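You operate a simulated robot arm through the tools that you are given. There is no shell and no other tool. Be economical: measure what you need, move in short steps, check, and stop when the job is done.

You are at the controls of a simulated two-armed robot. One attempt, no reset.

## Task
Pour soap from the green bottle into the yellow bucket till the water foams.
Fine: hold the bottle as you turn its cap; leave it at least half full, put it back and cap it again. Set down upright: bottle.

It is judged by the outcome, as a careful person would: the job done as asked, and still so three seconds after it is handed in. It fails if anything else is knocked over, pushed out of place, dropped, spilled or broken. A push-on lid holds only when it is set on centred and level and pressed home; a screw cap is set on level and turned clockwise until tight.

## Robot
Two 7-joint arms with two-finger parallel grippers on one trunk, on a base that drives. Base frame: it is fixed to the floor where the robot stands at the start and does not move with it; the origin is under the middle of the robot, x ahead of it, y to its left, z up. Lengths are in mm, angles in rad, forces in N, time in s.
The left shoulder is at the start at [70, 134, 1240], the right one opposite. With the tool pointing down near the work surface each hand reaches from about 100 to 640 mm from the robot's upright axis, wherever it stands, measured 20 degrees to its own side. Payload 1.57 kg a hand.
Tool frame (each hand has its own): the origin (TCP) lies between the finger pads and is the grasp point; the fingertips stand 30 mm ahead of it; z points along the fingers, y is the line along which they close. Largest opening 80 mm; finger width 17, thickness 12; the body of the gripper, 40 by 82 mm, starts 80 mm behind the TCP.
Orientation is told as [roll, pitch, yaw] about the base's x, y, z axes, in that order, counted from this pose: with the fingers straight down and closing along the base's y, the tool's x points along the base's -x, its y along +y and its z along -z.

## Interface
- The arms move only by the tool arm_command. It takes "left_rows", "right_rows" or both (then of equal length, played together; a hand with none holds still); each is a list of rows, each a list of 7 numbers: the turn, a rotation vector about the base's x, y, z in rad, then the shift along the base's x, y, z in mm, then the finger opening in mm, from 0 to 80. In form: [[rx, ry, rz, dx, dy, dz, fingers], ...]. A call has 1 to 12 rows; each row is the pose to reach, as a shift and turn from the pose commanded when the call began. Rows are played at 5 a second. More than 50 mm and 0.15 rad between two rows, or a gripper value outside its range, and nothing of the call is played. A pose out of reach is approached as far as the arm can. The call stops where the force on the tool passes 40 N (or 10 N more than at its start, if that is more) or the arm is blocked; 0.2 s more then pass. The fingers move at their own pace (about 153 mm/s each) and stop on an object; they squeeze with about 25 N. The grip force told is the motor's: it shows also when the fingers shut on nothing. Time passes only in rows, and 0.2 s behind the last, so rows that repeat a pose let the fingers close. It gives the time, the measured TCP pose, the force on the tool (base axes), the opening and the grip force at its end, in the units of the frame above (readings bear some noise), with the torque about the TCP (base axes, N m) and any sound that the robot's microphone picked up.
- Cameras (640 x 400 px; columns grow to the right, rows downward): "scene" is now at [139.5, -20.8, 1478.4]; the picture's right is [-0.22, -0.98, 0.00], its down [-0.47, 0.10, -0.88] and it looks along [0.85, -0.19, -0.48] (base axes); focal length 214 px, centre (320, 200). "left" rides on the left gripper at [72, 7, -122] in its tool frame; the picture's right is [-0.09, 1.00, 0.00], its down [-0.84, -0.08, -0.54] and it looks along [-0.54, -0.05, 0.84] (tool axes); focal length 238 px, centre (320, 200). "right" rides on the right gripper at [72, -7, -122] in its tool frame; the picture's right is [0.09, 1.00, 0.00], its down [-0.84, 0.08, -0.54] and it looks along [-0.54, 0.05, 0.84] (tool axes); focal length 238 px, centre (320, 200).
- capture(camera): a new picture of that camera. The clock stands still meanwhile.
- slide_trunk(by): slides the trunk up (or, below 0, down) by that many mm; the arms and the scene camera ride with it, the base frame stays. It gives what a move gives, with no picture.
- base_move(legs): drives the robot by 1 to 6 legs, each [ahead, left, turn to the left] in mm, mm and rad, along the robot's own axes; the way and the turn of a leg run together, so that a leg with both is an arc; at most 1500 mm and 3.142 rad a leg. The arms and the cameras ride along, it lands a little off, and it stops where it bumps. It gives what a move gives.
- aim_head(pan, tilt): turns the head with the scene camera to pan (to the left, within 1.501 rad either way) and tilt (down, from -0.506 to 1.204), counted from straight ahead of the robot. It gives what a move gives.
- locate(camera, pixels): for up to 12 pixels [column, row] of the newest picture of that camera ("zoom" is the newest enlarged one), the place [x, y, z] in the base frame of the surface seen there, good to about 2 mm. The clock stands still meanwhile.
- close_up(camera, box): a new picture of the part [left, top, right, bottom] of that camera's present view, enlarged. The clock stands still meanwhile.
- close_job(): hands the job in; it is judged then, once.

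Keep the steps short. Do not move on a guess: measure, check each grasp and each placing, and mend mistakes. In all there are 80 turns and 78 pictures (those below and enlarged ones count). Leave the grippers open and the arms clear of the work at the hand-in unless told otherwise, and finish with a single line.

The tools are called by a JSON object that holds its "op" and its "data". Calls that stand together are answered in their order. arm_command: Moves the arms, as the interface text tells. Its arguments: {"type":"object","properties":{"left_rows":{"type":"array"},"right_rows":{"type":"array"}},"required":[]} The other tools are called the same way: slide_trunk (by) slides the trunk up or down; base_move (legs) drives the base; aim_head (pan, tilt) turns the head that bears the scene camera; capture (camera) takes a picture; locate (camera, pixels) gives the place of the surface under pixels of a picture; close_up (camera, box) takes an enlarged picture of a part of a camera's view; close_job () hands the job in.

At the start:

```text
time: 0.0
left_position: [353.5, 164.2, 1345.2]
left_tcp_rot: [0.001, 0.001, 0.001]
left_contact_force: [0.5, -0.3, -0.3]
left_ft_torque: [-0.02, -0.01, 0.01]
left_grip_width: 80.1
left_grasp_force: 0.0
right_position: [392.4, -159.5, 1406.8]
right_tcp_rot: [0.002, 0.0, -0.002]
right_contact_force: [0.3, 0.1, 0.3]
right_ft_torque: [0.0, -0.02, 0.0]
right_grip_width: 79.7
right_grasp_force: 0.0
trunk travel left (down, up): [-814.0, 126.0]
robot x, y, heading: [2.8, -1.5, -0.006]
head pan, tilt: [-0.218, 0.504]
```

scene: 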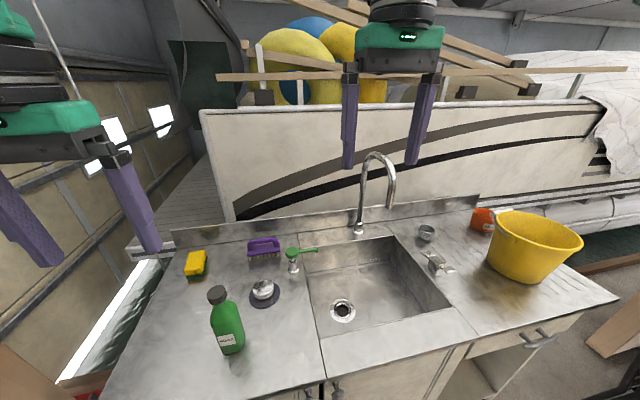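
right: 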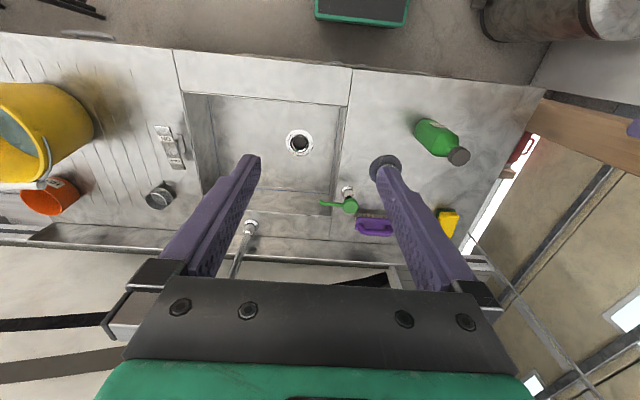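
left: 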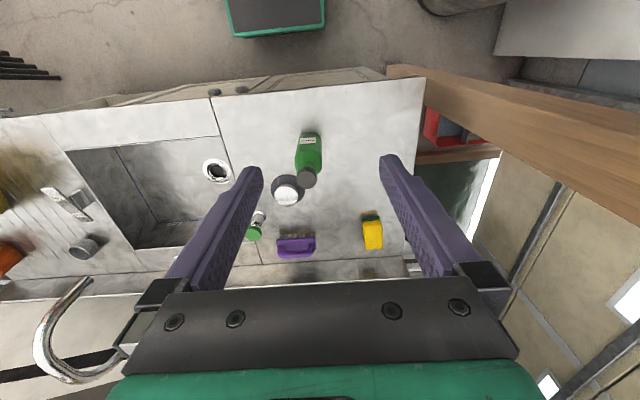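

I see the green bottle at about (228,325) with a dark cap at (217,294), and the yellow bucket at (535,245). I'll measure them and zoom in.

{"op": "locate", "data": {"camera": "scene", "pixels": [[217, 290], [218, 302], [227, 325], [230, 345], [234, 354], [212, 330], [244, 330], [280, 350], [263, 290], [535, 250], [500, 215], [580, 240]]}}

{"op": "close_up", "data": {"camera": "scene", "box": [160, 230, 320, 390]}}

{"op": "close_up", "data": {"camera": "scene", "box": [440, 180, 620, 300]}}

```text
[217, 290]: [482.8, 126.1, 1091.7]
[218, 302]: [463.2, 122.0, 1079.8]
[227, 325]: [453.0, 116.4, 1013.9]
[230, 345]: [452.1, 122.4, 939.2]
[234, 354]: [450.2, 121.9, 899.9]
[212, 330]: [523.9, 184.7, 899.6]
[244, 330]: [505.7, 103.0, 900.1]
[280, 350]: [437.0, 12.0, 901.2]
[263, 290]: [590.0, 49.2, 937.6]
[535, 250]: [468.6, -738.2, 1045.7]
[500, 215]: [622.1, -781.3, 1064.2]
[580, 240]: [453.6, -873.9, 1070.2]
```

```text
2.50 times, centred on (240, 310) of scene
```

zoom: 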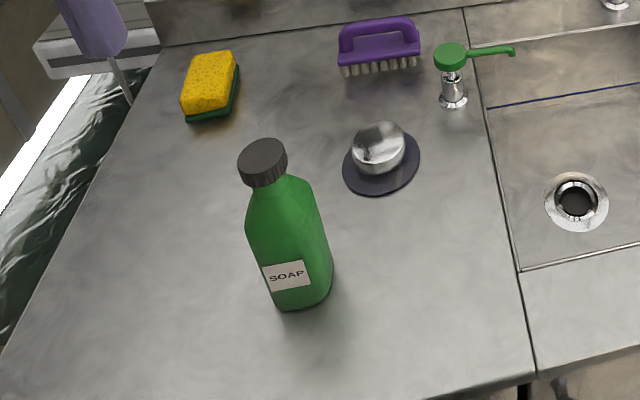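

```text
3.33 times, centred on (530, 240) of scene
```

zoom: 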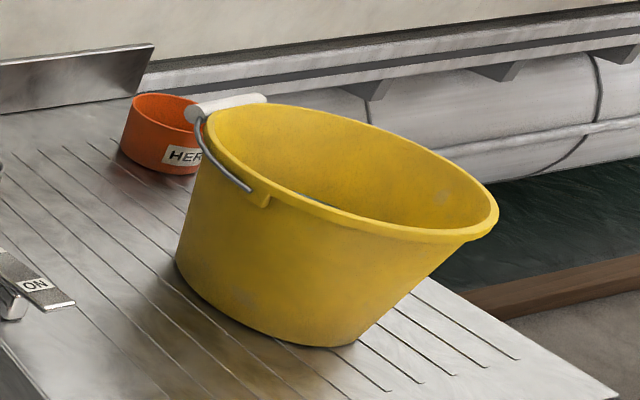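

The bottle's base is on z≈900, its cap top about 1092, and its axis is near (485,125). Next I need the counter edge, faucet, bucket rim and floor obstacles, so I'll measure those and look down and to the right.

{"op": "locate", "data": {"camera": "scene", "pixels": [[370, 155], [390, 205], [357, 230], [320, 395], [480, 345], [110, 395], [505, 212], [545, 215], [578, 238], [535, 246], [510, 238], [530, 228]]}}

{"op": "aim_head", "data": {"pan": -0.9, "tilt": 0.8}}

{"op": "capture", "data": {"camera": "scene"}}

```text
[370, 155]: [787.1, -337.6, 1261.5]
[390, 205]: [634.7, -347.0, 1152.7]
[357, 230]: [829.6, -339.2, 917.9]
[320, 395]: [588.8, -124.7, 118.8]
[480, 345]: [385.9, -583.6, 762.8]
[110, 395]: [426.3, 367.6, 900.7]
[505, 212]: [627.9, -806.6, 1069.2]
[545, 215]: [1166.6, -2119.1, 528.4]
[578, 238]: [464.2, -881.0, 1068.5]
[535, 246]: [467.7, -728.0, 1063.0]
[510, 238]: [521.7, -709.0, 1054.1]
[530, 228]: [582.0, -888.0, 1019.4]
```

```text
time: 1.1
left_position: [353.6, 164.1, 1344.6]
left_tcp_rot: [0.001, -0.002, 0.002]
left_contact_force: [0.0, -0.9, 0.3]
left_ft_torque: [0.0, -0.01, -0.02]
left_grip_width: 80.0
left_grasp_force: 0.0
right_position: [392.6, -159.0, 1407.3]
right_tcp_rot: [0.002, 0.0, -0.001]
right_contact_force: [-0.3, 1.3, -0.4]
right_ft_torque: [0.01, -0.01, 0.02]
right_grip_width: 80.0
right_grasp_force: 0.0
trunk travel left (down, up): [-814.0, 126.0]
robot x, y, heading: [-2.1, -0.1, -0.002]
head pan, tilt: [-0.901, 0.799]
```

```text
72 pictures are left
```

scene: 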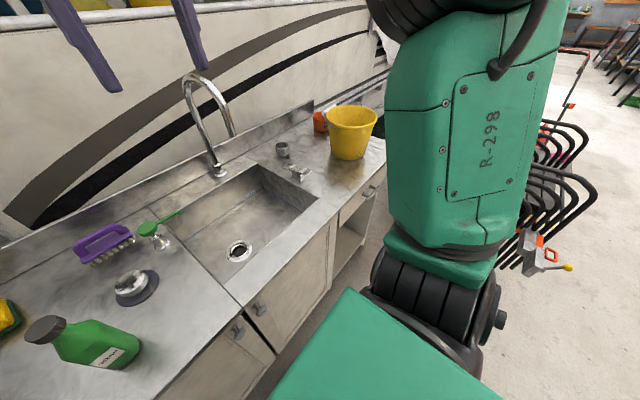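

The robot's own base front is the green box, close to the counter. The bucket rim is centred near (530,-805), top at z 1068. Now I'll get the cap and bottle geometry from the left hand camera.

{"op": "close_up", "data": {"camera": "left", "box": [260, 115, 356, 211]}}

{"op": "aim_head", "data": {"pan": 0.25, "tilt": 0.7}}

{"op": "capture", "data": {"camera": "scene"}}

```text
4.17 times, centred on (308, 163) of left
```

zoom: 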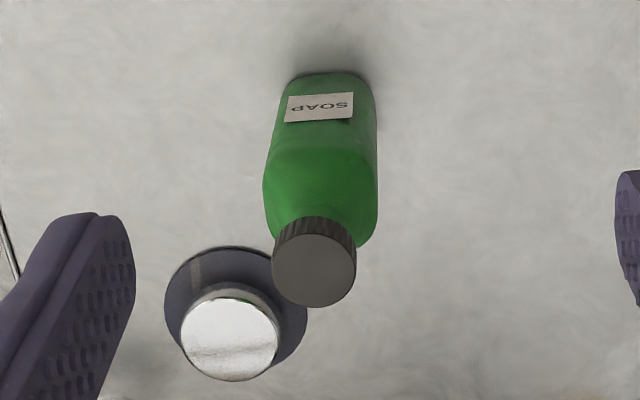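

```text
time: 2.4
left_position: [352.3, 163.7, 1344.3]
left_tcp_rot: [0.001, 0.0, 0.003]
left_contact_force: [0.4, -0.1, 0.1]
left_ft_torque: [0.01, 0.0, 0.0]
left_grip_width: 80.0
left_grasp_force: 0.0
right_position: [392.5, -158.2, 1407.4]
right_tcp_rot: [0.003, -0.001, -0.001]
right_contact_force: [0.3, -0.4, -0.2]
right_ft_torque: [0.01, -0.02, -0.01]
right_grip_width: 80.1
right_grasp_force: 0.0
trunk travel left (down, up): [-814.0, 126.0]
robot x, y, heading: [1.6, 0.5, 0.005]
head pan, tilt: [0.25, 0.7]
```

```text
70 pictures are left
```

scene: 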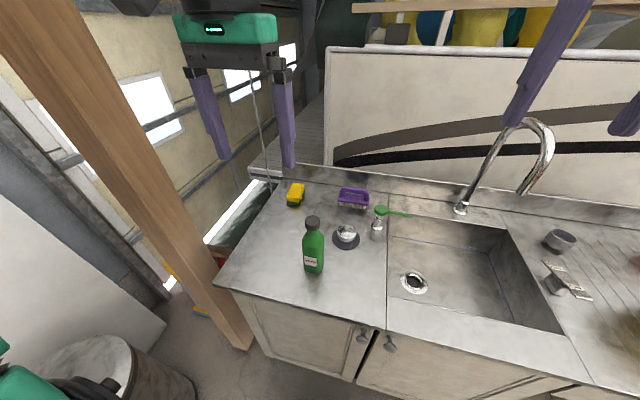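

{"op": "locate", "data": {"camera": "zoom", "pixels": [[314, 270], [278, 268], [352, 268], [314, 300], [314, 240], [320, 190], [270, 190], [372, 190], [320, 140], [288, 130], [368, 130], [320, 82]]}}

{"op": "close_up", "data": {"camera": "scene", "box": [260, 200, 360, 290]}}

```text
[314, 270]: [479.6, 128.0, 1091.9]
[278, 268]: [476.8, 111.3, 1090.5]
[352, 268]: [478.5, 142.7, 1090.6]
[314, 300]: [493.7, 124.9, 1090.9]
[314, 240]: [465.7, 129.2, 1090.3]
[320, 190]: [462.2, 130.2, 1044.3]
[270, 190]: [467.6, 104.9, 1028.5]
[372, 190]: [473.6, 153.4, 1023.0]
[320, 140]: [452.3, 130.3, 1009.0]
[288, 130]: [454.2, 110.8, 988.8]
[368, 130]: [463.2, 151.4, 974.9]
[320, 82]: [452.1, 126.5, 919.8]
```

```text
4.44 times, centred on (310, 245) of scene
```

zoom: 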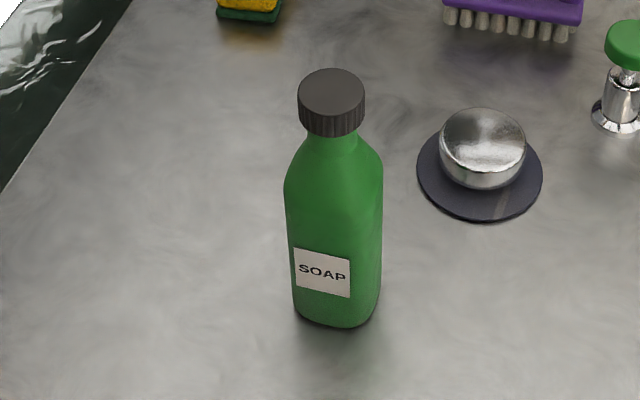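

The cap is about 34 mm wide, centred at (479,127), top at 1091. The body is about 54 mm wide and centred at (480,128). I'll bring the left hand to a pre-grasp in front of the bottle, fingers pitched 60° forward and down.

{"op": "arm_command", "data": {"left_rows": [[0, -0.131, 0, 5, -4.5, -41, 80], [0, -0.262, 0, 10, -9, -82, 80], [0, -0.393, 0, 15, -13.5, -124, 80], [0, -0.524, 0, 20, -18, -165, 80], [0, -0.655, 0, 25, -22.5, -206, 80], [0, -0.785, 0, 30, -27, -247, 80], [0, -0.916, 0, 35, -31.5, -289, 80], [0, -1.047, 0, 39, -36, -330, 80], [0, -1.047, 0, 39, -36, -330, 80]]}}

{"op": "capture", "data": {"camera": "scene"}}

{"op": "capture", "data": {"camera": "left"}}

```text
time: 3.9
left_position: [469.4, 166.6, 1115.1]
left_tcp_rot: [-0.104, -0.693, 0.286]
left_contact_force: [-1.6, 0.4, 18.8]
left_ft_torque: [-0.75, -0.35, -0.08]
left_grip_width: 79.9
left_grasp_force: 0.2
left hand out of reach, approached as far as the arm can: row 4, 5, 6, 7
right_position: [387.7, -160.8, 1406.9]
right_tcp_rot: [0.004, -0.001, -0.001]
right_contact_force: [0.2, -0.1, 0.3]
right_ft_torque: [0.0, 0.01, -0.01]
right_grip_width: 80.2
right_grasp_force: 0.0
trunk travel left (down, up): [-814.0, 126.0]
robot x, y, heading: [1.9, 0.4, -0.002]
head pan, tilt: [0.25, 0.7]
stopped in row 7 (left hand): the force on the tool passed its limit at 156 N (the readings are from after the stop); the commanded pose is now the measured one
```

```text
68 pictures are left
```

scene: 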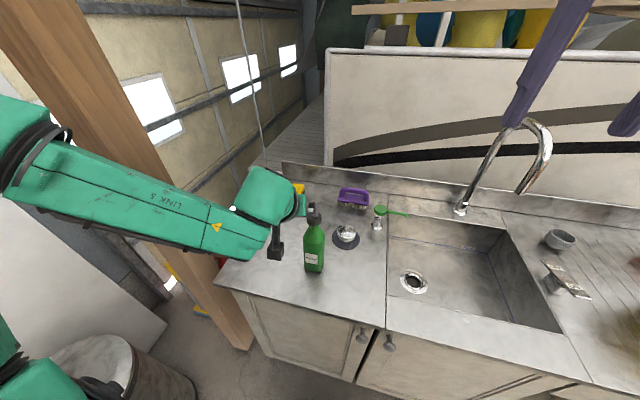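

```text
67 pictures are left
```

left: 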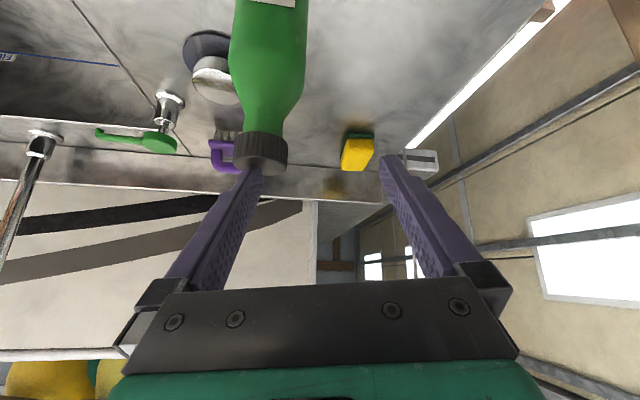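

The arm couldn't fold that close, and a finger is resting on the cap (force +18.8 N in z). I'll lift straight up and check the bottle.

{"op": "arm_command", "data": {"left_rows": [[0, 0, 0, 0, 0, 30, 80], [0, 0, 0, 0, 0, 70, 80], [0, 0, 0, 0, 0, 115, 80]]}}

{"op": "capture", "data": {"camera": "scene"}}

{"op": "locate", "data": {"camera": "scene", "pixels": [[312, 217], [312, 224], [313, 245], [304, 248], [322, 248], [313, 270]]}}

```text
time: 4.7
left_position: [469.7, 168.8, 1226.7]
left_tcp_rot: [-0.097, -0.681, 0.285]
left_contact_force: [0.2, -0.4, 0.0]
left_ft_torque: [0.0, 0.02, 0.03]
left_grip_width: 80.1
left_grasp_force: 0.0
right_position: [392.7, -159.4, 1406.9]
right_tcp_rot: [0.003, 0.001, -0.004]
right_contact_force: [-0.5, 0.4, 0.1]
right_ft_torque: [0.03, 0.02, -0.02]
right_grip_width: 79.9
right_grasp_force: 0.0
trunk travel left (down, up): [-814.0, 126.0]
robot x, y, heading: [2.2, -1.7, -0.0]
head pan, tilt: [0.25, 0.7]
```

```text
66 pictures are left
```

scene: 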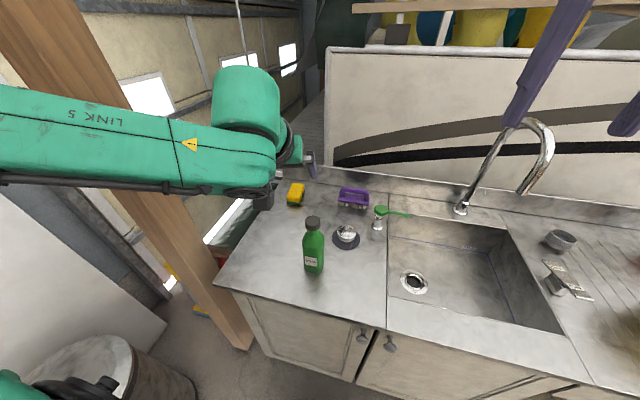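

```text
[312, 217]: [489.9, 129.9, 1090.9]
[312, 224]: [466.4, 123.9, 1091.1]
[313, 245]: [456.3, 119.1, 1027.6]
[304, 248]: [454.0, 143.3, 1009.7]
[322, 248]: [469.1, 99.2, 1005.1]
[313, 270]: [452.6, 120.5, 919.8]
```

The bottle hasn't moved. The robot stands too close for that approach, so I'll back it off slightly and shift it left. First I'll measure clearance to the post and the bin.

{"op": "locate", "data": {"camera": "scene", "pixels": [[150, 370], [130, 345], [190, 395], [240, 345], [200, 260], [120, 130], [60, 60], [80, 200], [220, 150], [270, 90], [250, 190]]}}

```text
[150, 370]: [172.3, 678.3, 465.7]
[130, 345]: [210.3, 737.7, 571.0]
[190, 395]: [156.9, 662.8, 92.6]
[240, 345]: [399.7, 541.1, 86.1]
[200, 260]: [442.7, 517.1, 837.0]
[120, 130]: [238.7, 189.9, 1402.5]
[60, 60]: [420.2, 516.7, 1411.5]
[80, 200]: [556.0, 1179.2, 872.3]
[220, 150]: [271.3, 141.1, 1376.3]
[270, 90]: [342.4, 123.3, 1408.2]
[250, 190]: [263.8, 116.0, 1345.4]
```

There's clearance: bin edge at y≈660, post at y≈517. I'll drive 110 mm back and 80 mm left.

{"op": "base_move", "data": {"legs": [[-110, 0, 0], [0, 80, 0]]}}

```text
time: 6.6
left_position: [348.9, 246.7, 1224.1]
left_tcp_rot: [-0.096, -0.681, 0.368]
left_contact_force: [-4.8, 8.6, -1.5]
left_ft_torque: [-0.61, -0.53, -0.57]
left_grip_width: 79.8
left_grasp_force: 0.0
right_position: [300.3, -87.6, 1403.4]
right_tcp_rot: [0.003, 0.003, 0.081]
right_contact_force: [3.2, 6.4, 1.5]
right_ft_torque: [-0.65, 0.36, 0.03]
right_grip_width: 80.1
right_grasp_force: 0.0
trunk travel left (down, up): [-814.0, 126.0]
robot x, y, heading: [-108.1, 39.8, 0.082]
head pan, tilt: [0.25, 0.7]
```

It landed with heading 0.082 and only 40 mm left, so it may have bumped something. I'll look.

{"op": "aim_head", "data": {"pan": 0.9, "tilt": 0.9}}

{"op": "capture", "data": {"camera": "scene"}}

```text
time: 7.6
left_position: [347.2, 246.4, 1225.5]
left_tcp_rot: [-0.1, -0.683, 0.369]
left_contact_force: [0.6, -0.1, 0.6]
left_ft_torque: [0.04, -0.02, 0.02]
left_grip_width: 80.1
left_grasp_force: 0.1
right_position: [297.3, -86.9, 1406.1]
right_tcp_rot: [0.002, 0.001, 0.082]
right_contact_force: [0.2, 0.6, 0.4]
right_ft_torque: [-0.02, -0.01, -0.02]
right_grip_width: 80.1
right_grasp_force: 0.0
trunk travel left (down, up): [-814.0, 126.0]
robot x, y, heading: [-108.6, 38.9, 0.083]
head pan, tilt: [0.901, 0.901]
```

```text
65 pictures are left
```

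scene: 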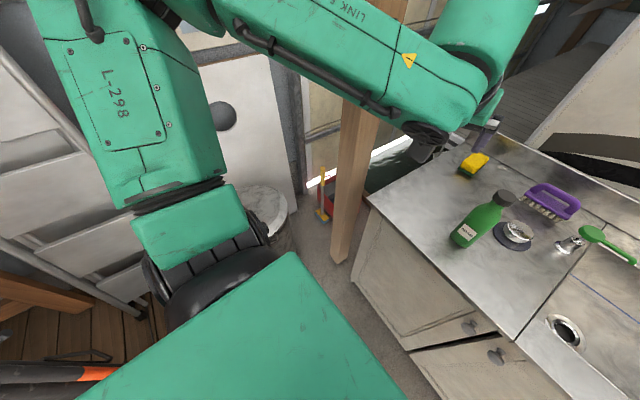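

The view shows no damage. I'll check whether the bin or post has shifted compared with before.

{"op": "locate", "data": {"camera": "scene", "pixels": [[265, 200], [285, 215], [290, 240], [340, 255], [355, 200], [150, 180], [225, 115], [475, 235], [485, 215], [503, 196]]}}

```text
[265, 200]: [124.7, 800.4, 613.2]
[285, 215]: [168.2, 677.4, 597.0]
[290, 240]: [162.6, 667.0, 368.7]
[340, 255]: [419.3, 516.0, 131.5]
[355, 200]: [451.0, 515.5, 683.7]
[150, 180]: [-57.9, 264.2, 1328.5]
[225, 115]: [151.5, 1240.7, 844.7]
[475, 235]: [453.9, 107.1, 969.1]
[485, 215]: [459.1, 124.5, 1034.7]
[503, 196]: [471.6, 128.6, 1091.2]
```

The bin and post are where they were, and the bottle is fine. I'll reorient the left hand to pitch 60° and yaw −0.15 while lowering it part of the way.

{"op": "arm_command", "data": {"left_rows": [[0.026, -0.089, -0.109, 3, -12, -21, 80], [0.052, -0.178, -0.218, 6, -23, -42, 80], [0.079, -0.268, -0.327, 10, -35, -64, 80], [0.105, -0.357, -0.436, 13, -46, -85, 80], [0.105, -0.357, -0.436, 13, -46, -85, 80]]}}

{"op": "aim_head", "data": {"pan": 0.15, "tilt": 0.7}}

{"op": "capture", "data": {"camera": "scene"}}

```text
time: 8.8
left_position: [358.7, 202.6, 1139.6]
left_tcp_rot: [-0.004, -1.046, -0.145]
left_contact_force: [0.1, 0.1, -0.3]
left_ft_torque: [0.01, -0.03, -0.02]
left_grip_width: 80.3
left_grasp_force: 0.0
left hand out of reach, approached as far as the arm can: row 2, 3
right_position: [295.4, -84.2, 1406.6]
right_tcp_rot: [0.0, 0.001, 0.083]
right_contact_force: [-0.1, 0.6, -1.2]
right_ft_torque: [-0.03, 0.02, 0.02]
right_grip_width: 80.0
right_grasp_force: 0.0
trunk travel left (down, up): [-814.0, 126.0]
robot x, y, heading: [-105.1, 39.4, 0.083]
head pan, tilt: [0.901, 0.901]
```

```text
time: 9.9
left_position: [359.4, 201.6, 1141.4]
left_tcp_rot: [0.001, -1.045, -0.147]
left_contact_force: [0.3, 0.2, 0.4]
left_ft_torque: [-0.04, -0.01, -0.05]
left_grip_width: 80.3
left_grasp_force: 0.2
right_position: [294.9, -85.7, 1405.8]
right_tcp_rot: [0.001, 0.001, 0.083]
right_contact_force: [-0.3, 0.1, 0.1]
right_ft_torque: [-0.02, 0.01, 0.02]
right_grip_width: 80.1
right_grasp_force: 0.0
trunk travel left (down, up): [-814.0, 126.0]
robot x, y, heading: [-108.7, 40.4, 0.082]
head pan, tilt: [0.15, 0.7]
```

```text
64 pictures are left
```

scene: 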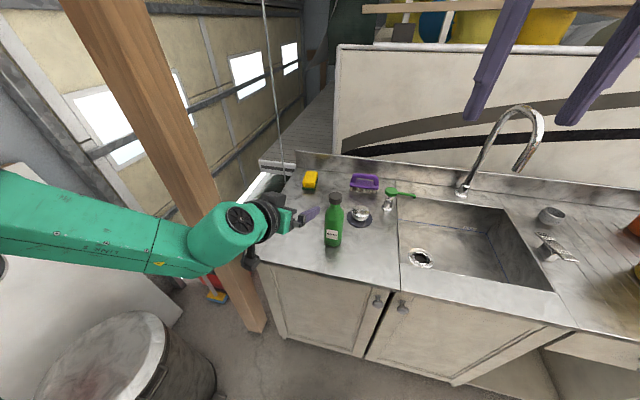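

The pose is good. Next is the pre-grasp point, about 110 mm short of the bottle along the finger direction.

{"op": "arm_command", "data": {"left_rows": [[0, 0, 0, 7, -15, -30, 80], [0, 0, 0, 14, -30, -60, 80], [0, 0, 0, 20, -45, -90, 80], [0, 0, 0, 27, -60, -120, 80], [0, 0, 0, 27, -60, -120, 80]]}}

{"op": "capture", "data": {"camera": "left"}}

{"op": "capture", "data": {"camera": "scene"}}

```text
time: 11.1
left_position: [386.0, 140.3, 1020.6]
left_tcp_rot: [0.001, -1.046, -0.149]
left_contact_force: [0.7, -0.3, 0.3]
left_ft_torque: [0.04, -0.01, 0.02]
left_grip_width: 80.0
left_grasp_force: 0.0
right_position: [296.8, -86.1, 1405.5]
right_tcp_rot: [0.001, 0.0, 0.082]
right_contact_force: [0.8, -0.5, 0.2]
right_ft_torque: [0.04, -0.02, -0.01]
right_grip_width: 80.0
right_grasp_force: 0.0
trunk travel left (down, up): [-814.0, 126.0]
robot x, y, heading: [-108.4, 42.0, 0.082]
head pan, tilt: [0.15, 0.7]
```

```text
63 pictures are left
```

left: 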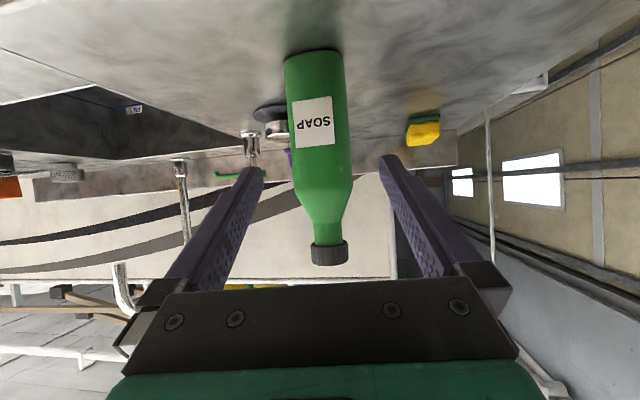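

```text
62 pictures are left
```

scene: 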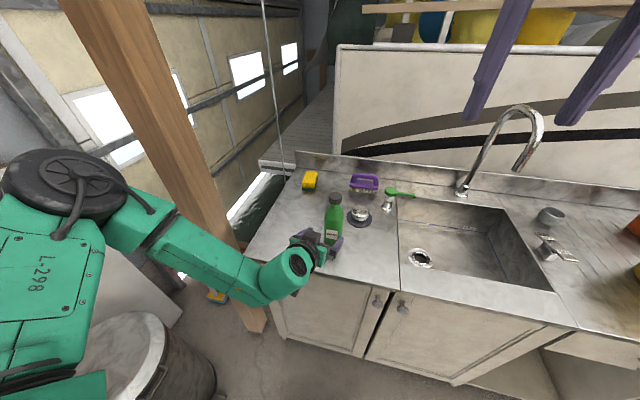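

The bottle at (320,160) lies between the fingers. I'll advance 110 mm along the finger direction, staying open.

{"op": "arm_command", "data": {"left_rows": [[0, 0, 0, 24, -3, -14, 80], [0, 0, 0, 47, -6, -28, 80], [0, 0, 0, 70, -9, -41, 80], [0, 0, 0, 94, -12, -55, 80], [0, 0, 0, 94, -12, -55, 80]]}}

{"op": "capture", "data": {"camera": "left"}}

```text
time: 12.3
left_position: [449.2, 171.4, 1013.8]
left_tcp_rot: [-0.002, -1.047, -0.148]
left_contact_force: [0.1, 0.0, 0.9]
left_ft_torque: [-0.01, 0.02, 0.04]
left_grip_width: 80.0
left_grasp_force: 0.0
left hand out of reach, approached as far as the arm can: row 1, 2, 3, 4, 5
right_position: [297.1, -86.4, 1406.2]
right_tcp_rot: [0.002, 0.0, 0.084]
right_contact_force: [-0.1, 0.5, 0.3]
right_ft_torque: [-0.01, 0.0, 0.02]
right_grip_width: 79.9
right_grasp_force: 0.0
trunk travel left (down, up): [-814.0, 126.0]
robot x, y, heading: [-108.2, 38.7, 0.084]
head pan, tilt: [0.15, 0.7]
```

```text
61 pictures are left
```

left: 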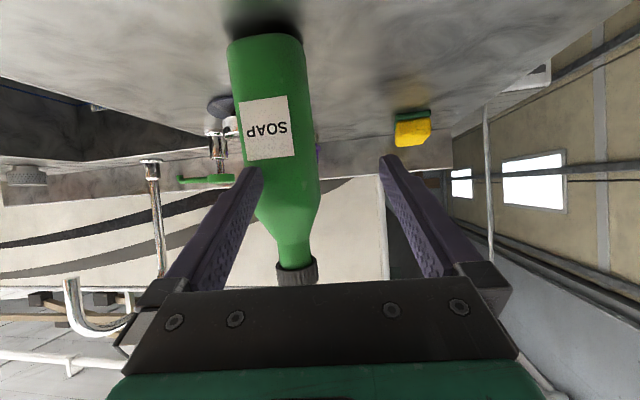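

The arm stopped short of the target at (449,171,1014), so this elbow configuration can't reach. Before backing out I'll check whether the bottle was touched.

{"op": "close_up", "data": {"camera": "scene", "box": [240, 170, 400, 290]}}

{"op": "locate", "data": {"camera": "left", "pixels": [[270, 130], [295, 130], [240, 130], [280, 210], [295, 275], [265, 45], [245, 185]]}}

```text
3.33 times, centred on (320, 230) of scene
```

zoom: 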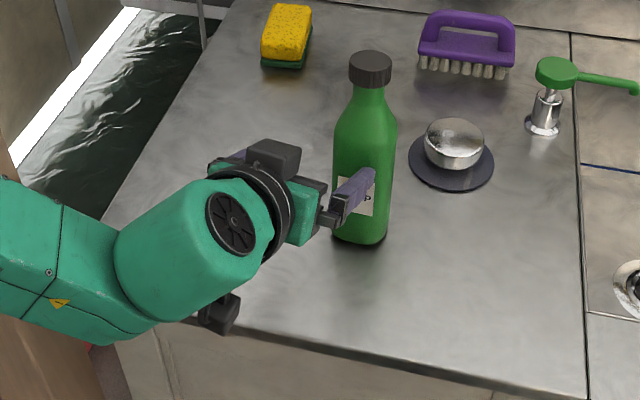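

```text
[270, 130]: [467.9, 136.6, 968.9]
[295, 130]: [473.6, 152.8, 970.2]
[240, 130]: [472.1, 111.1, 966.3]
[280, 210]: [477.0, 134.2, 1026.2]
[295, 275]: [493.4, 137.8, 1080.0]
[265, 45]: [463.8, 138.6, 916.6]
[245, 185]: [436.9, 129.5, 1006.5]
```

The bottle was nudged about 14 mm but is upright. I'll put it back at its original spot later. Now I'll back the hand out.

{"op": "arm_command", "data": {"left_rows": [[0, 0, 0, -45, 22, 45, 80], [0, 0, 0, -94, 30, 55, 80], [0, 0, 0, -105, 40, 80, 80], [0, 0, 0, -115, 60, 120, 80], [0, 0, 0, -115, 60, 120, 80]]}}

```text
refused: row 1 steps farther than a row can; nothing moved
```

{"op": "arm_command", "data": {"left_rows": [[0, 0, 0, -35, 15, 25, 80], [0, 0, 0, -65, 25, 45, 80], [0, 0, 0, -94, 30, 55, 80], [0, 0, 0, -105, 40, 80, 80], [0, 0, 0, -115, 60, 120, 80], [0, 0, 0, -115, 60, 120, 80]]}}

{"op": "slide_trunk", "data": {"by": -130}}

{"op": "capture", "data": {"camera": "scene"}}

```text
time: 13.7
left_position: [338.5, 237.3, 1132.9]
left_tcp_rot: [-0.005, -1.046, -0.142]
left_contact_force: [0.6, 0.0, -1.0]
left_ft_torque: [-0.03, -0.01, -0.05]
left_grip_width: 80.0
left_grasp_force: 0.1
left hand out of reach, approached as far as the arm can: row 4, 5, 6
right_position: [295.0, -83.7, 1406.8]
right_tcp_rot: [0.001, 0.0, 0.082]
right_contact_force: [0.5, -0.3, -0.2]
right_ft_torque: [-0.05, -0.01, -0.01]
right_grip_width: 80.0
right_grasp_force: 0.1
trunk travel left (down, up): [-814.0, 126.0]
robot x, y, heading: [-107.0, 38.9, 0.083]
head pan, tilt: [0.15, 0.7]
```

```text
time: 15.3
left_position: [339.8, 236.0, 1002.6]
left_tcp_rot: [-0.002, -1.047, -0.149]
left_contact_force: [0.9, 0.3, 0.1]
left_ft_torque: [-0.03, 0.03, -0.03]
left_grip_width: 79.8
left_grasp_force: 0.0
right_position: [295.8, -86.1, 1277.0]
right_tcp_rot: [0.002, 0.0, 0.082]
right_contact_force: [0.3, 0.1, 0.6]
right_ft_torque: [-0.03, 0.0, -0.03]
right_grip_width: 80.1
right_grasp_force: 0.0
trunk travel left (down, up): [-684.0, 256.0]
robot x, y, heading: [-107.8, 35.3, 0.085]
head pan, tilt: [0.15, 0.7]
```

```text
59 pictures are left
```

scene: 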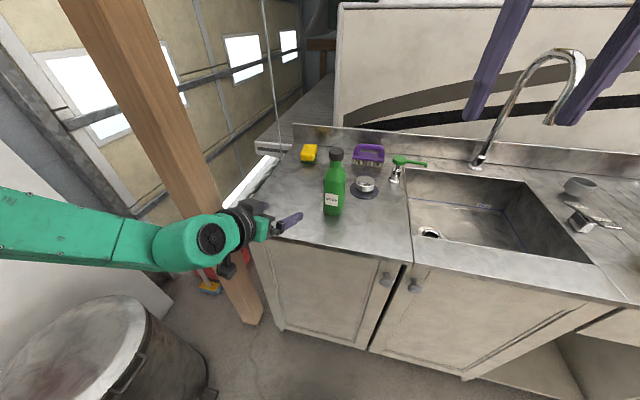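

{"op": "close_up", "data": {"camera": "scene", "box": [280, 130, 400, 230]}}

{"op": "locate", "data": {"camera": "scene", "pixels": [[335, 150], [335, 160], [336, 157], [330, 155], [342, 155], [324, 190], [333, 190], [345, 190], [331, 212]]}}

```text
4.00 times, centred on (340, 180) of scene
```

zoom: 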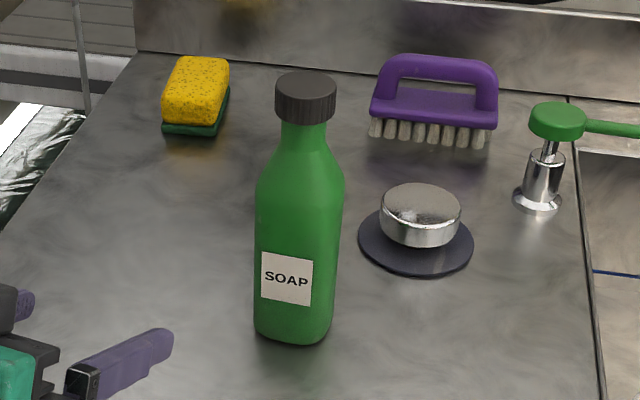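

```text
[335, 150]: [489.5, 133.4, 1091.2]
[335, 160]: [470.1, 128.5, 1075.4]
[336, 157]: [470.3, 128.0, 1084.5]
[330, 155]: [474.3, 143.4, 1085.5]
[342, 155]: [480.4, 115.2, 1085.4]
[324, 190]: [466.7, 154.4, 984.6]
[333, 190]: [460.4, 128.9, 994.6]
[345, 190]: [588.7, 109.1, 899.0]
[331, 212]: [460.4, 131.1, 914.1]
```

The bottle axis is now at about (488,130). I'll try the pre-grasp again from the lowered trunk.

{"op": "arm_command", "data": {"left_rows": [[0, 0, 0, 8, -30, 8, 80], [0, 0, 0, 25, -60, 15, 80], [0, 0, 0, 45, -92, 15, 80], [0, 0, 0, 45, -92, 15, 80]]}}

{"op": "capture", "data": {"camera": "left"}}

```text
time: 16.3
left_position: [382.5, 143.2, 1017.4]
left_tcp_rot: [-0.001, -1.047, -0.149]
left_contact_force: [0.2, -0.2, -0.7]
left_ft_torque: [0.04, 0.02, 0.01]
left_grip_width: 80.0
left_grasp_force: 0.1
left hand out of reach, approached as far as the arm can: row 1
right_position: [297.3, -86.0, 1276.7]
right_tcp_rot: [0.001, 0.001, 0.083]
right_contact_force: [0.7, 0.3, 1.2]
right_ft_torque: [0.01, 0.01, 0.01]
right_grip_width: 80.2
right_grasp_force: 0.0
trunk travel left (down, up): [-684.0, 256.0]
robot x, y, heading: [-110.6, 36.6, 0.084]
head pan, tilt: [0.15, 0.7]
```

```text
57 pictures are left
```

left: 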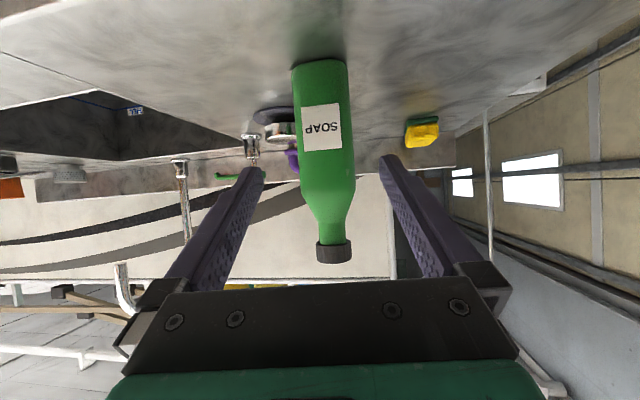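

I'll advance halfway in small steps to see whether it tracks. The fingertips stay short of the bottle front at x=460.

{"op": "arm_command", "data": {"left_rows": [[0, 0, 0, 18, -2, -9, 80], [0, 0, 0, 35, -4, -18, 80], [0, 0, 0, 35, -4, -18, 80]]}}

```text
time: 17.1
left_position: [420.1, 139.6, 1000.0]
left_tcp_rot: [-0.002, -1.046, -0.148]
left_contact_force: [-0.6, -0.1, -0.4]
left_ft_torque: [-0.03, -0.05, -0.01]
left_grip_width: 80.0
left_grasp_force: 0.2
right_position: [296.0, -86.0, 1277.3]
right_tcp_rot: [0.003, 0.0, 0.081]
right_contact_force: [-0.2, -0.2, 1.1]
right_ft_torque: [0.01, -0.06, 0.0]
right_grip_width: 80.0
right_grasp_force: 0.0
trunk travel left (down, up): [-684.0, 256.0]
robot x, y, heading: [-108.4, 36.8, 0.087]
head pan, tilt: [0.15, 0.7]
```

It tracks properly now. I'll go the rest of the way to (488,130,963).

{"op": "arm_command", "data": {"left_rows": [[0, 0, 0, 17, -3, -9, 80], [0, 0, 0, 34, -5, -18, 80], [0, 0, 0, 51, -7, -27, 80], [0, 0, 0, 66, -10, -36, 80], [0, 0, 0, 66, -10, -36, 80]]}}

{"op": "capture", "data": {"camera": "left"}}

```text
time: 18.3
left_position: [483.1, 131.7, 966.1]
left_tcp_rot: [-0.003, -1.047, -0.15]
left_contact_force: [0.2, 0.3, -0.5]
left_ft_torque: [-0.01, -0.01, 0.0]
left_grip_width: 79.9
left_grasp_force: 0.2
right_position: [295.5, -85.2, 1276.9]
right_tcp_rot: [0.002, 0.0, 0.083]
right_contact_force: [-0.8, -0.2, 0.4]
right_ft_torque: [0.02, 0.0, 0.02]
right_grip_width: 79.9
right_grasp_force: 0.0
trunk travel left (down, up): [-684.0, 256.0]
robot x, y, heading: [-106.7, 37.4, 0.085]
head pan, tilt: [0.15, 0.7]
```

```text
56 pictures are left
```

left: 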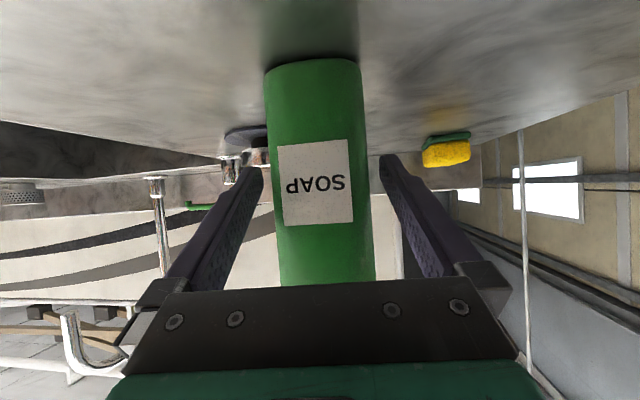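

The bottle is between the fingers with clearance on both sides. Closing.

{"op": "arm_command", "data": {"left_rows": [[0, 0, 0, 0, 0, 0, 60], [0, 0, 0, 0, 0, 0, 45], [0, 0, 0, 0, 0, 0, 30], [0, 0, 0, 0, 0, 0, 30]]}}

{"op": "capture", "data": {"camera": "scene"}}

{"op": "locate", "data": {"camera": "scene", "pixels": [[336, 149], [336, 152], [330, 152], [342, 152], [336, 158]]}}

{"op": "close_up", "data": {"camera": "scene", "box": [276, 130, 396, 230]}}

```text
time: 19.3
left_position: [484.5, 131.3, 965.4]
left_tcp_rot: [-0.002, -1.045, -0.15]
left_contact_force: [1.3, 1.6, -0.4]
left_ft_torque: [0.06, -0.06, 0.04]
left_grip_width: 56.0
left_grasp_force: 25.2
right_position: [295.9, -86.4, 1276.7]
right_tcp_rot: [0.003, 0.0, 0.082]
right_contact_force: [1.1, 0.5, -0.1]
right_ft_torque: [0.0, 0.0, 0.0]
right_grip_width: 80.0
right_grasp_force: 0.0
trunk travel left (down, up): [-684.0, 256.0]
robot x, y, heading: [-110.4, 38.3, 0.088]
head pan, tilt: [0.15, 0.7]
```

```text
55 pictures are left
```

scene: 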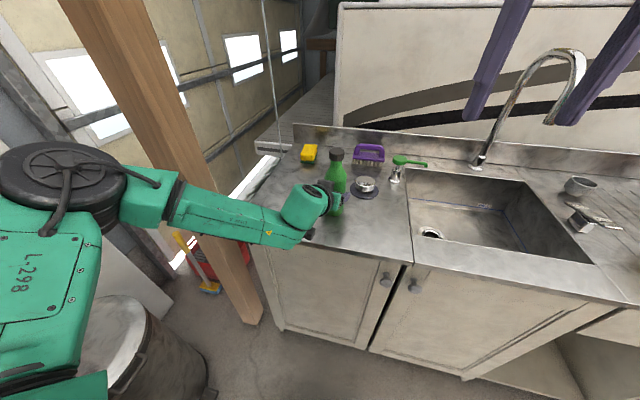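

```text
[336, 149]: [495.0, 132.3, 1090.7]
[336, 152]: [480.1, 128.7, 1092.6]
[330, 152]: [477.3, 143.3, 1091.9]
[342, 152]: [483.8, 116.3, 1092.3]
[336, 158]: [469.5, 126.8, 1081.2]
```

```text
4.00 times, centred on (336, 180) of scene
```

zoom: 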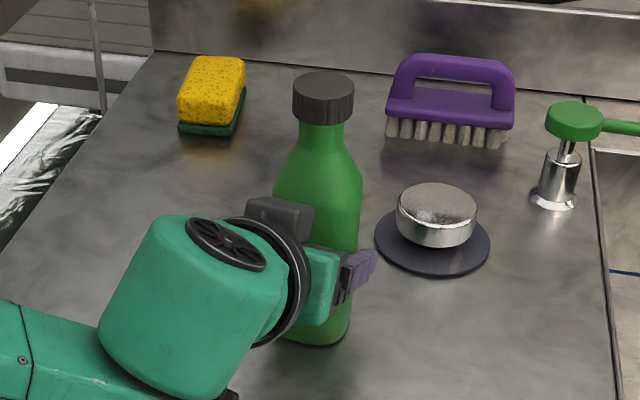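

The grasp is firm: width 56, force 25. The cap is centred at (486,129.5), top at 1091. I'll bring the right hand over the cap at its current height, pre-turned clockwise to about yaw −1.0, so there's room to unscrew counter-clockwise.

{"op": "arm_command", "data": {"right_rows": [[0, 0, -0.135, 24, 27, 0, 80], [0, 0, -0.27, 48, 54, 0, 80], [0, 0, -0.405, 71, 81, 0, 80], [0, 0, -0.54, 95, 108, 0, 80], [0, 0, -0.675, 119, 135, 0, 80], [0, 0, -0.81, 143, 162, 0, 80], [0, 0, -0.945, 166, 189, 0, 80], [0, 0, -1.08, 190, 215.5, 0, 80], [0, 0, -1.08, 190, 215.5, 0, 80]]}}

{"op": "capture", "data": {"camera": "right"}}

```text
time: 21.3
left_position: [484.1, 131.2, 965.5]
left_tcp_rot: [-0.001, -1.046, -0.147]
left_contact_force: [0.4, 0.5, -0.1]
left_ft_torque: [0.03, -0.05, 0.01]
left_grip_width: 55.6
left_grasp_force: 24.9
right_position: [378.8, 86.6, 1183.4]
right_tcp_rot: [0.002, 0.001, -1.002]
right_contact_force: [0.1, -0.1, -1.0]
right_ft_torque: [0.0, 0.02, 0.01]
right_grip_width: 79.9
right_grasp_force: 0.1
right hand out of reach, approached as far as the arm can: row 2, 3, 4, 5, 6, 7, 8, 9
trunk travel left (down, up): [-684.0, 256.0]
robot x, y, heading: [-108.5, 39.3, 0.084]
head pan, tilt: [0.15, 0.7]
```

```text
53 pictures are left
```

right: 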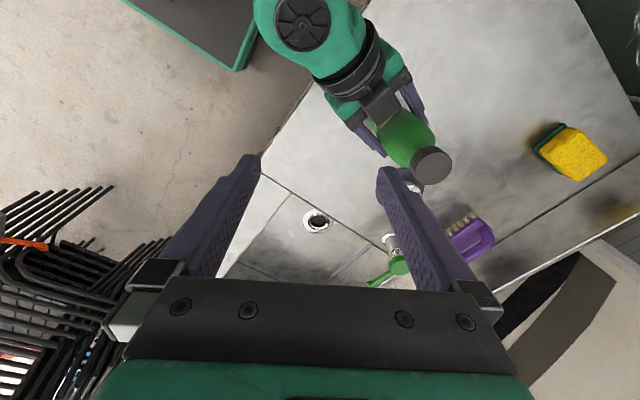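

The right hand falls short of (486,129). Instead of driving, I'll carry the capped bottle a little toward the robot, held 8 mm above the counter, to about (420,65). Both arms can reach there.

{"op": "arm_command", "data": {"left_rows": [[0, 0, 0, 0, 0, 8, 30], [0, 0, 0, -16, -16, 8, 30], [0, 0, 0, -33, -32, 8, 30], [0, 0, 0, -50, -48, 8, 30], [0, 0, 0, -66, -64, 8, 30], [0, 0, 0, -66, -64, 8, 30]]}}

{"op": "capture", "data": {"camera": "scene"}}

```text
time: 22.7
left_position: [411.9, 88.1, 981.6]
left_tcp_rot: [-0.003, -1.047, -0.146]
left_contact_force: [-0.2, -0.2, -2.7]
left_ft_torque: [-0.02, 0.02, 0.0]
left_grip_width: 56.0
left_grasp_force: 25.0
left hand out of reach, approached as far as the arm can: row 2, 3, 4, 5, 6
right_position: [380.2, 85.8, 1184.5]
right_tcp_rot: [0.001, -0.001, -0.999]
right_contact_force: [-0.2, 0.6, -0.2]
right_ft_torque: [0.0, 0.03, 0.02]
right_grip_width: 80.0
right_grasp_force: 0.1
trunk travel left (down, up): [-684.0, 256.0]
robot x, y, heading: [-106.5, 36.9, 0.084]
head pan, tilt: [0.15, 0.7]
```

```text
52 pictures are left
```

scene: 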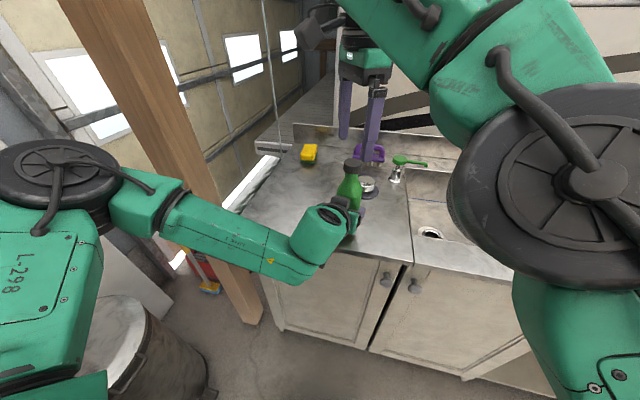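

The bottle stopped at about (414,87), 16 mm above the counter and still upright. I'll move the right hand over the cap with the tips just above it and check alignment.

{"op": "arm_command", "data": {"right_rows": [[0, 0, 0, 17, 0, -10, 80], [0, 0, 0, 34, 0.5, -25, 80], [0, 0, 0, 34, 0.5, -25, 80]]}}

{"op": "capture", "data": {"camera": "right"}}

{"op": "close_up", "data": {"camera": "scene", "box": [300, 100, 420, 250]}}

```text
time: 23.5
left_position: [412.1, 86.0, 981.0]
left_tcp_rot: [-0.003, -1.045, -0.149]
left_contact_force: [-0.6, 0.0, -3.7]
left_ft_torque: [-0.01, 0.03, 0.02]
left_grip_width: 55.8
left_grasp_force: 25.1
right_position: [401.7, 84.9, 1154.9]
right_tcp_rot: [0.002, 0.0, -1.0]
right_contact_force: [0.0, -0.1, -1.0]
right_ft_torque: [0.0, -0.03, -0.01]
right_grip_width: 80.0
right_grasp_force: 0.0
right hand out of reach, approached as far as the arm can: row 1, 2, 3
trunk travel left (down, up): [-684.0, 256.0]
robot x, y, heading: [-105.3, 39.2, 0.08]
head pan, tilt: [0.15, 0.7]
```

```text
51 pictures are left
```

right: 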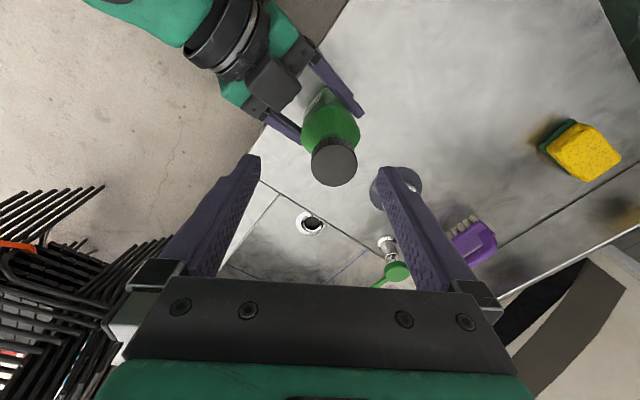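

```text
2.67 times, centred on (360, 175) of scene
```

zoom: 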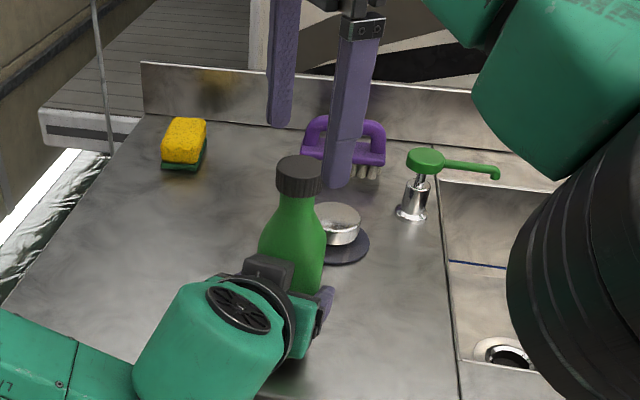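

The right arm is near its limit at this height. Raising the trunk 60 mm and lowering the hands by the same amount gives it more reach. I'll raise the trunk, then lower the left hand alone.

{"op": "slide_trunk", "data": {"by": 60}}

{"op": "arm_command", "data": {"left_rows": [[0, 0, 0, 0, 0, -15, 30], [0, 0, 0, 0, 0, -30, 30], [0, 0, 0, 0, 0, -45, 30], [0, 0, 0, 0, 0, -60, 30], [0, 0, 0, 0, 0, -60, 30]]}}

```text
time: 24.5
left_position: [413.4, 86.7, 1042.2]
left_tcp_rot: [-0.002, -1.045, -0.148]
left_contact_force: [-0.4, -0.3, -3.3]
left_ft_torque: [0.0, -0.01, 0.01]
left_grip_width: 55.8
left_grasp_force: 25.6
right_position: [402.6, 84.5, 1215.9]
right_tcp_rot: [0.001, 0.0, -1.0]
right_contact_force: [-0.6, 0.3, 0.0]
right_ft_torque: [0.01, 0.0, 0.02]
right_grip_width: 79.8
right_grasp_force: 0.2
trunk travel left (down, up): [-744.0, 196.0]
robot x, y, heading: [-107.6, 40.0, 0.087]
head pan, tilt: [0.15, 0.7]
```

```text
time: 25.7
left_position: [405.3, 107.3, 996.7]
left_tcp_rot: [-0.004, -1.046, -0.151]
left_contact_force: [-0.2, 0.3, -3.0]
left_ft_torque: [0.02, 0.04, 0.02]
left_grip_width: 55.8
left_grasp_force: 24.9
left hand out of reach, approached as far as the arm can: row 1, 2, 3, 4, 5
right_position: [402.5, 85.5, 1215.4]
right_tcp_rot: [0.001, -0.001, -0.998]
right_contact_force: [0.0, -0.1, -0.2]
right_ft_torque: [-0.03, -0.01, 0.01]
right_grip_width: 80.1
right_grasp_force: 0.1
trunk travel left (down, up): [-744.0, 196.0]
robot x, y, heading: [-109.3, 37.4, 0.084]
head pan, tilt: [0.15, 0.7]
```

The left hand drifts left because its straight-ahead yaw is awkward there. I'll yaw it −0.45 rad, pointing more to the right with the bottle staying upright, and then try the spot again.

{"op": "arm_command", "data": {"left_rows": [[0, 0, -0.148, 0, 0, 0, 30], [0, 0, -0.296, 0, 0, 0, 30], [0, 0, -0.444, 0, 0, 0, 30], [0, 0, -0.444, 5, -11, -7, 30], [0, 0, -0.444, 10, -22, -14, 30], [0, 0, -0.444, 10, -22, -14, 30]]}}

{"op": "arm_command", "data": {"right_rows": [[0, 0, 0, 3, 0, -20, 80], [0, 0, 0, 6, 0, -40, 80], [0, 0, 0, 12, 0, -60, 80], [0, 0, 0, 12, 0, -60, 80]]}}

{"op": "capture", "data": {"camera": "right"}}

```text
time: 27.1
left_position: [416.6, 87.2, 983.5]
left_tcp_rot: [-0.003, -1.045, -0.592]
left_contact_force: [-0.2, 0.1, -3.5]
left_ft_torque: [0.0, 0.0, 0.01]
left_grip_width: 55.5
left_grasp_force: 24.9
right_position: [402.2, 83.7, 1216.1]
right_tcp_rot: [0.002, 0.0, -0.998]
right_contact_force: [0.0, -0.8, 0.1]
right_ft_torque: [0.01, 0.01, 0.0]
right_grip_width: 80.0
right_grasp_force: 0.1
trunk travel left (down, up): [-744.0, 196.0]
robot x, y, heading: [-105.8, 38.1, 0.086]
head pan, tilt: [0.15, 0.7]
```

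```text
time: 28.1
left_position: [415.2, 85.8, 982.4]
left_tcp_rot: [-0.003, -1.046, -0.592]
left_contact_force: [-0.2, -0.5, -3.1]
left_ft_torque: [-0.01, 0.01, -0.01]
left_grip_width: 55.8
left_grasp_force: 24.5
right_position: [431.2, 57.5, 1172.1]
right_tcp_rot: [0.002, 0.003, -1.002]
right_contact_force: [0.7, 0.3, 0.7]
right_ft_torque: [0.0, 0.04, 0.01]
right_grip_width: 80.0
right_grasp_force: 0.1
right hand out of reach, approached as far as the arm can: row 1, 2, 3, 4
trunk travel left (down, up): [-744.0, 196.0]
robot x, y, heading: [-110.5, 40.3, 0.083]
head pan, tilt: [0.15, 0.7]
```

```text
49 pictures are left
```

right: 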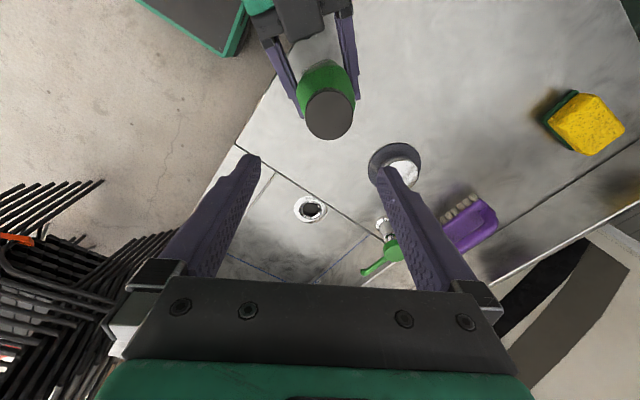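

Left is now exact at (415.5,86,983). The right hand's −1.0 yaw looks like a joint limit, so I'll turn it back toward yaw −0.2, stay above the cap at (416,84), and see if it reaches.

{"op": "arm_command", "data": {"right_rows": [[0, 0, 0.14, -3, 5, 0, 80], [0, 0, 0.28, -5, 10, 0, 80], [0, 0, 0.42, -8, 15, 0, 80], [0, 0, 0.56, -10, 20, 0, 80], [0, 0, 0.7, -13, 24, 0, 80], [0, 0, 0.8, -15, 27, 0, 80], [0, 0, 0.8, -15, 27, -12, 80], [0, 0, 0.8, -15, 27, -12, 80]]}}

{"op": "capture", "data": {"camera": "right"}}

{"op": "capture", "data": {"camera": "scene"}}

```text
time: 29.9
left_position: [415.2, 85.8, 982.1]
left_tcp_rot: [-0.005, -1.045, -0.592]
left_contact_force: [-0.2, -0.2, -3.1]
left_ft_torque: [0.03, 0.01, 0.03]
left_grip_width: 55.9
left_grasp_force: 25.2
right_position: [429.6, 61.6, 1173.7]
right_tcp_rot: [0.004, 0.002, -0.201]
right_contact_force: [-0.3, 0.8, -0.4]
right_ft_torque: [0.0, -0.01, 0.0]
right_grip_width: 79.9
right_grasp_force: 0.0
right hand out of reach, approached as far as the arm can: row 1, 2, 3, 4, 5, 6, 7, 8
trunk travel left (down, up): [-744.0, 196.0]
robot x, y, heading: [-104.7, 37.0, 0.085]
head pan, tilt: [0.15, 0.7]
```

```text
48 pictures are left
```

right: 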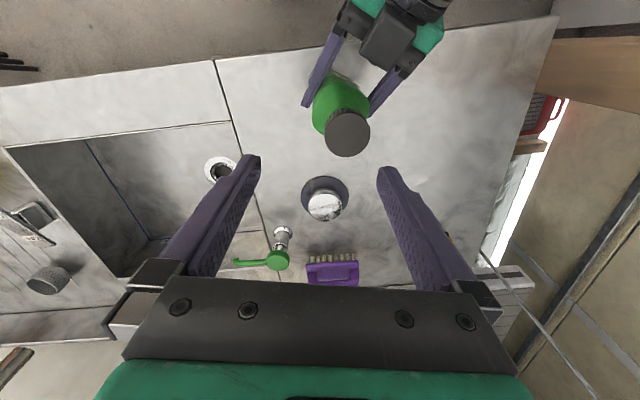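

```text
47 pictures are left
```

scene: 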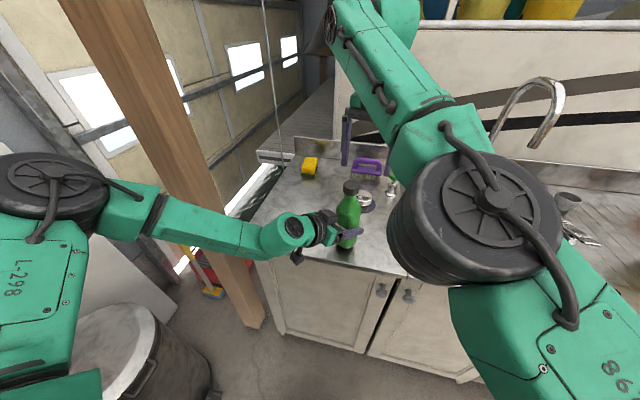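

The right arm seems stuck nearly straight at the elbow, always about the same distance from the shoulder. I'll retract it toward its own side to unlock it and see if it tracks.

{"op": "arm_command", "data": {"right_rows": [[0, 0, 0, -20, -25, 10, 80], [0, 0, 0, -45, -50, 10, 80], [0, 0, 0, -70, -75, 10, 80], [0, 0, 0, -90, -100, 10, 80], [0, 0, 0, -90, -100, 10, 80]]}}

{"op": "arm_command", "data": {"right_rows": [[0, 0, 0, 15, 20, -4, 80], [0, 0, 0, 30, 40, -8, 80], [0, 0, 0, 45, 60, -12, 80], [0, 0, 0, 45, 60, -12, 80]]}}

```text
time: 31.1
left_position: [414.7, 83.8, 984.4]
left_tcp_rot: [0.0, -1.048, -0.595]
left_contact_force: [0.4, 0.0, -3.2]
left_ft_torque: [0.01, 0.04, 0.03]
left_grip_width: 55.8
left_grasp_force: 25.4
right_position: [417.6, -11.0, 1200.9]
right_tcp_rot: [-0.043, 0.008, -0.281]
right_contact_force: [0.5, 0.2, -0.2]
right_ft_torque: [-0.04, 0.03, -0.02]
right_grip_width: 80.1
right_grasp_force: 0.1
right hand out of reach, approached as far as the arm can: row 1, 2, 3, 4
trunk travel left (down, up): [-744.0, 196.0]
robot x, y, heading: [-104.9, 37.0, 0.084]
head pan, tilt: [0.15, 0.7]
```

```text
time: 32.1
left_position: [412.9, 85.2, 985.1]
left_tcp_rot: [0.003, -1.046, -0.596]
left_contact_force: [-0.2, -0.7, -2.8]
left_ft_torque: [0.01, 0.02, 0.02]
left_grip_width: 55.7
left_grasp_force: 24.9
right_position: [380.6, 20.0, 1173.7]
right_tcp_rot: [0.007, -0.002, -0.201]
right_contact_force: [-1.4, -0.9, 0.7]
right_ft_torque: [0.03, -0.03, 0.01]
right_grip_width: 79.9
right_grasp_force: 0.2
trunk travel left (down, up): [-744.0, 196.0]
robot x, y, heading: [-104.6, 39.5, 0.082]
head pan, tilt: [0.15, 0.7]
```

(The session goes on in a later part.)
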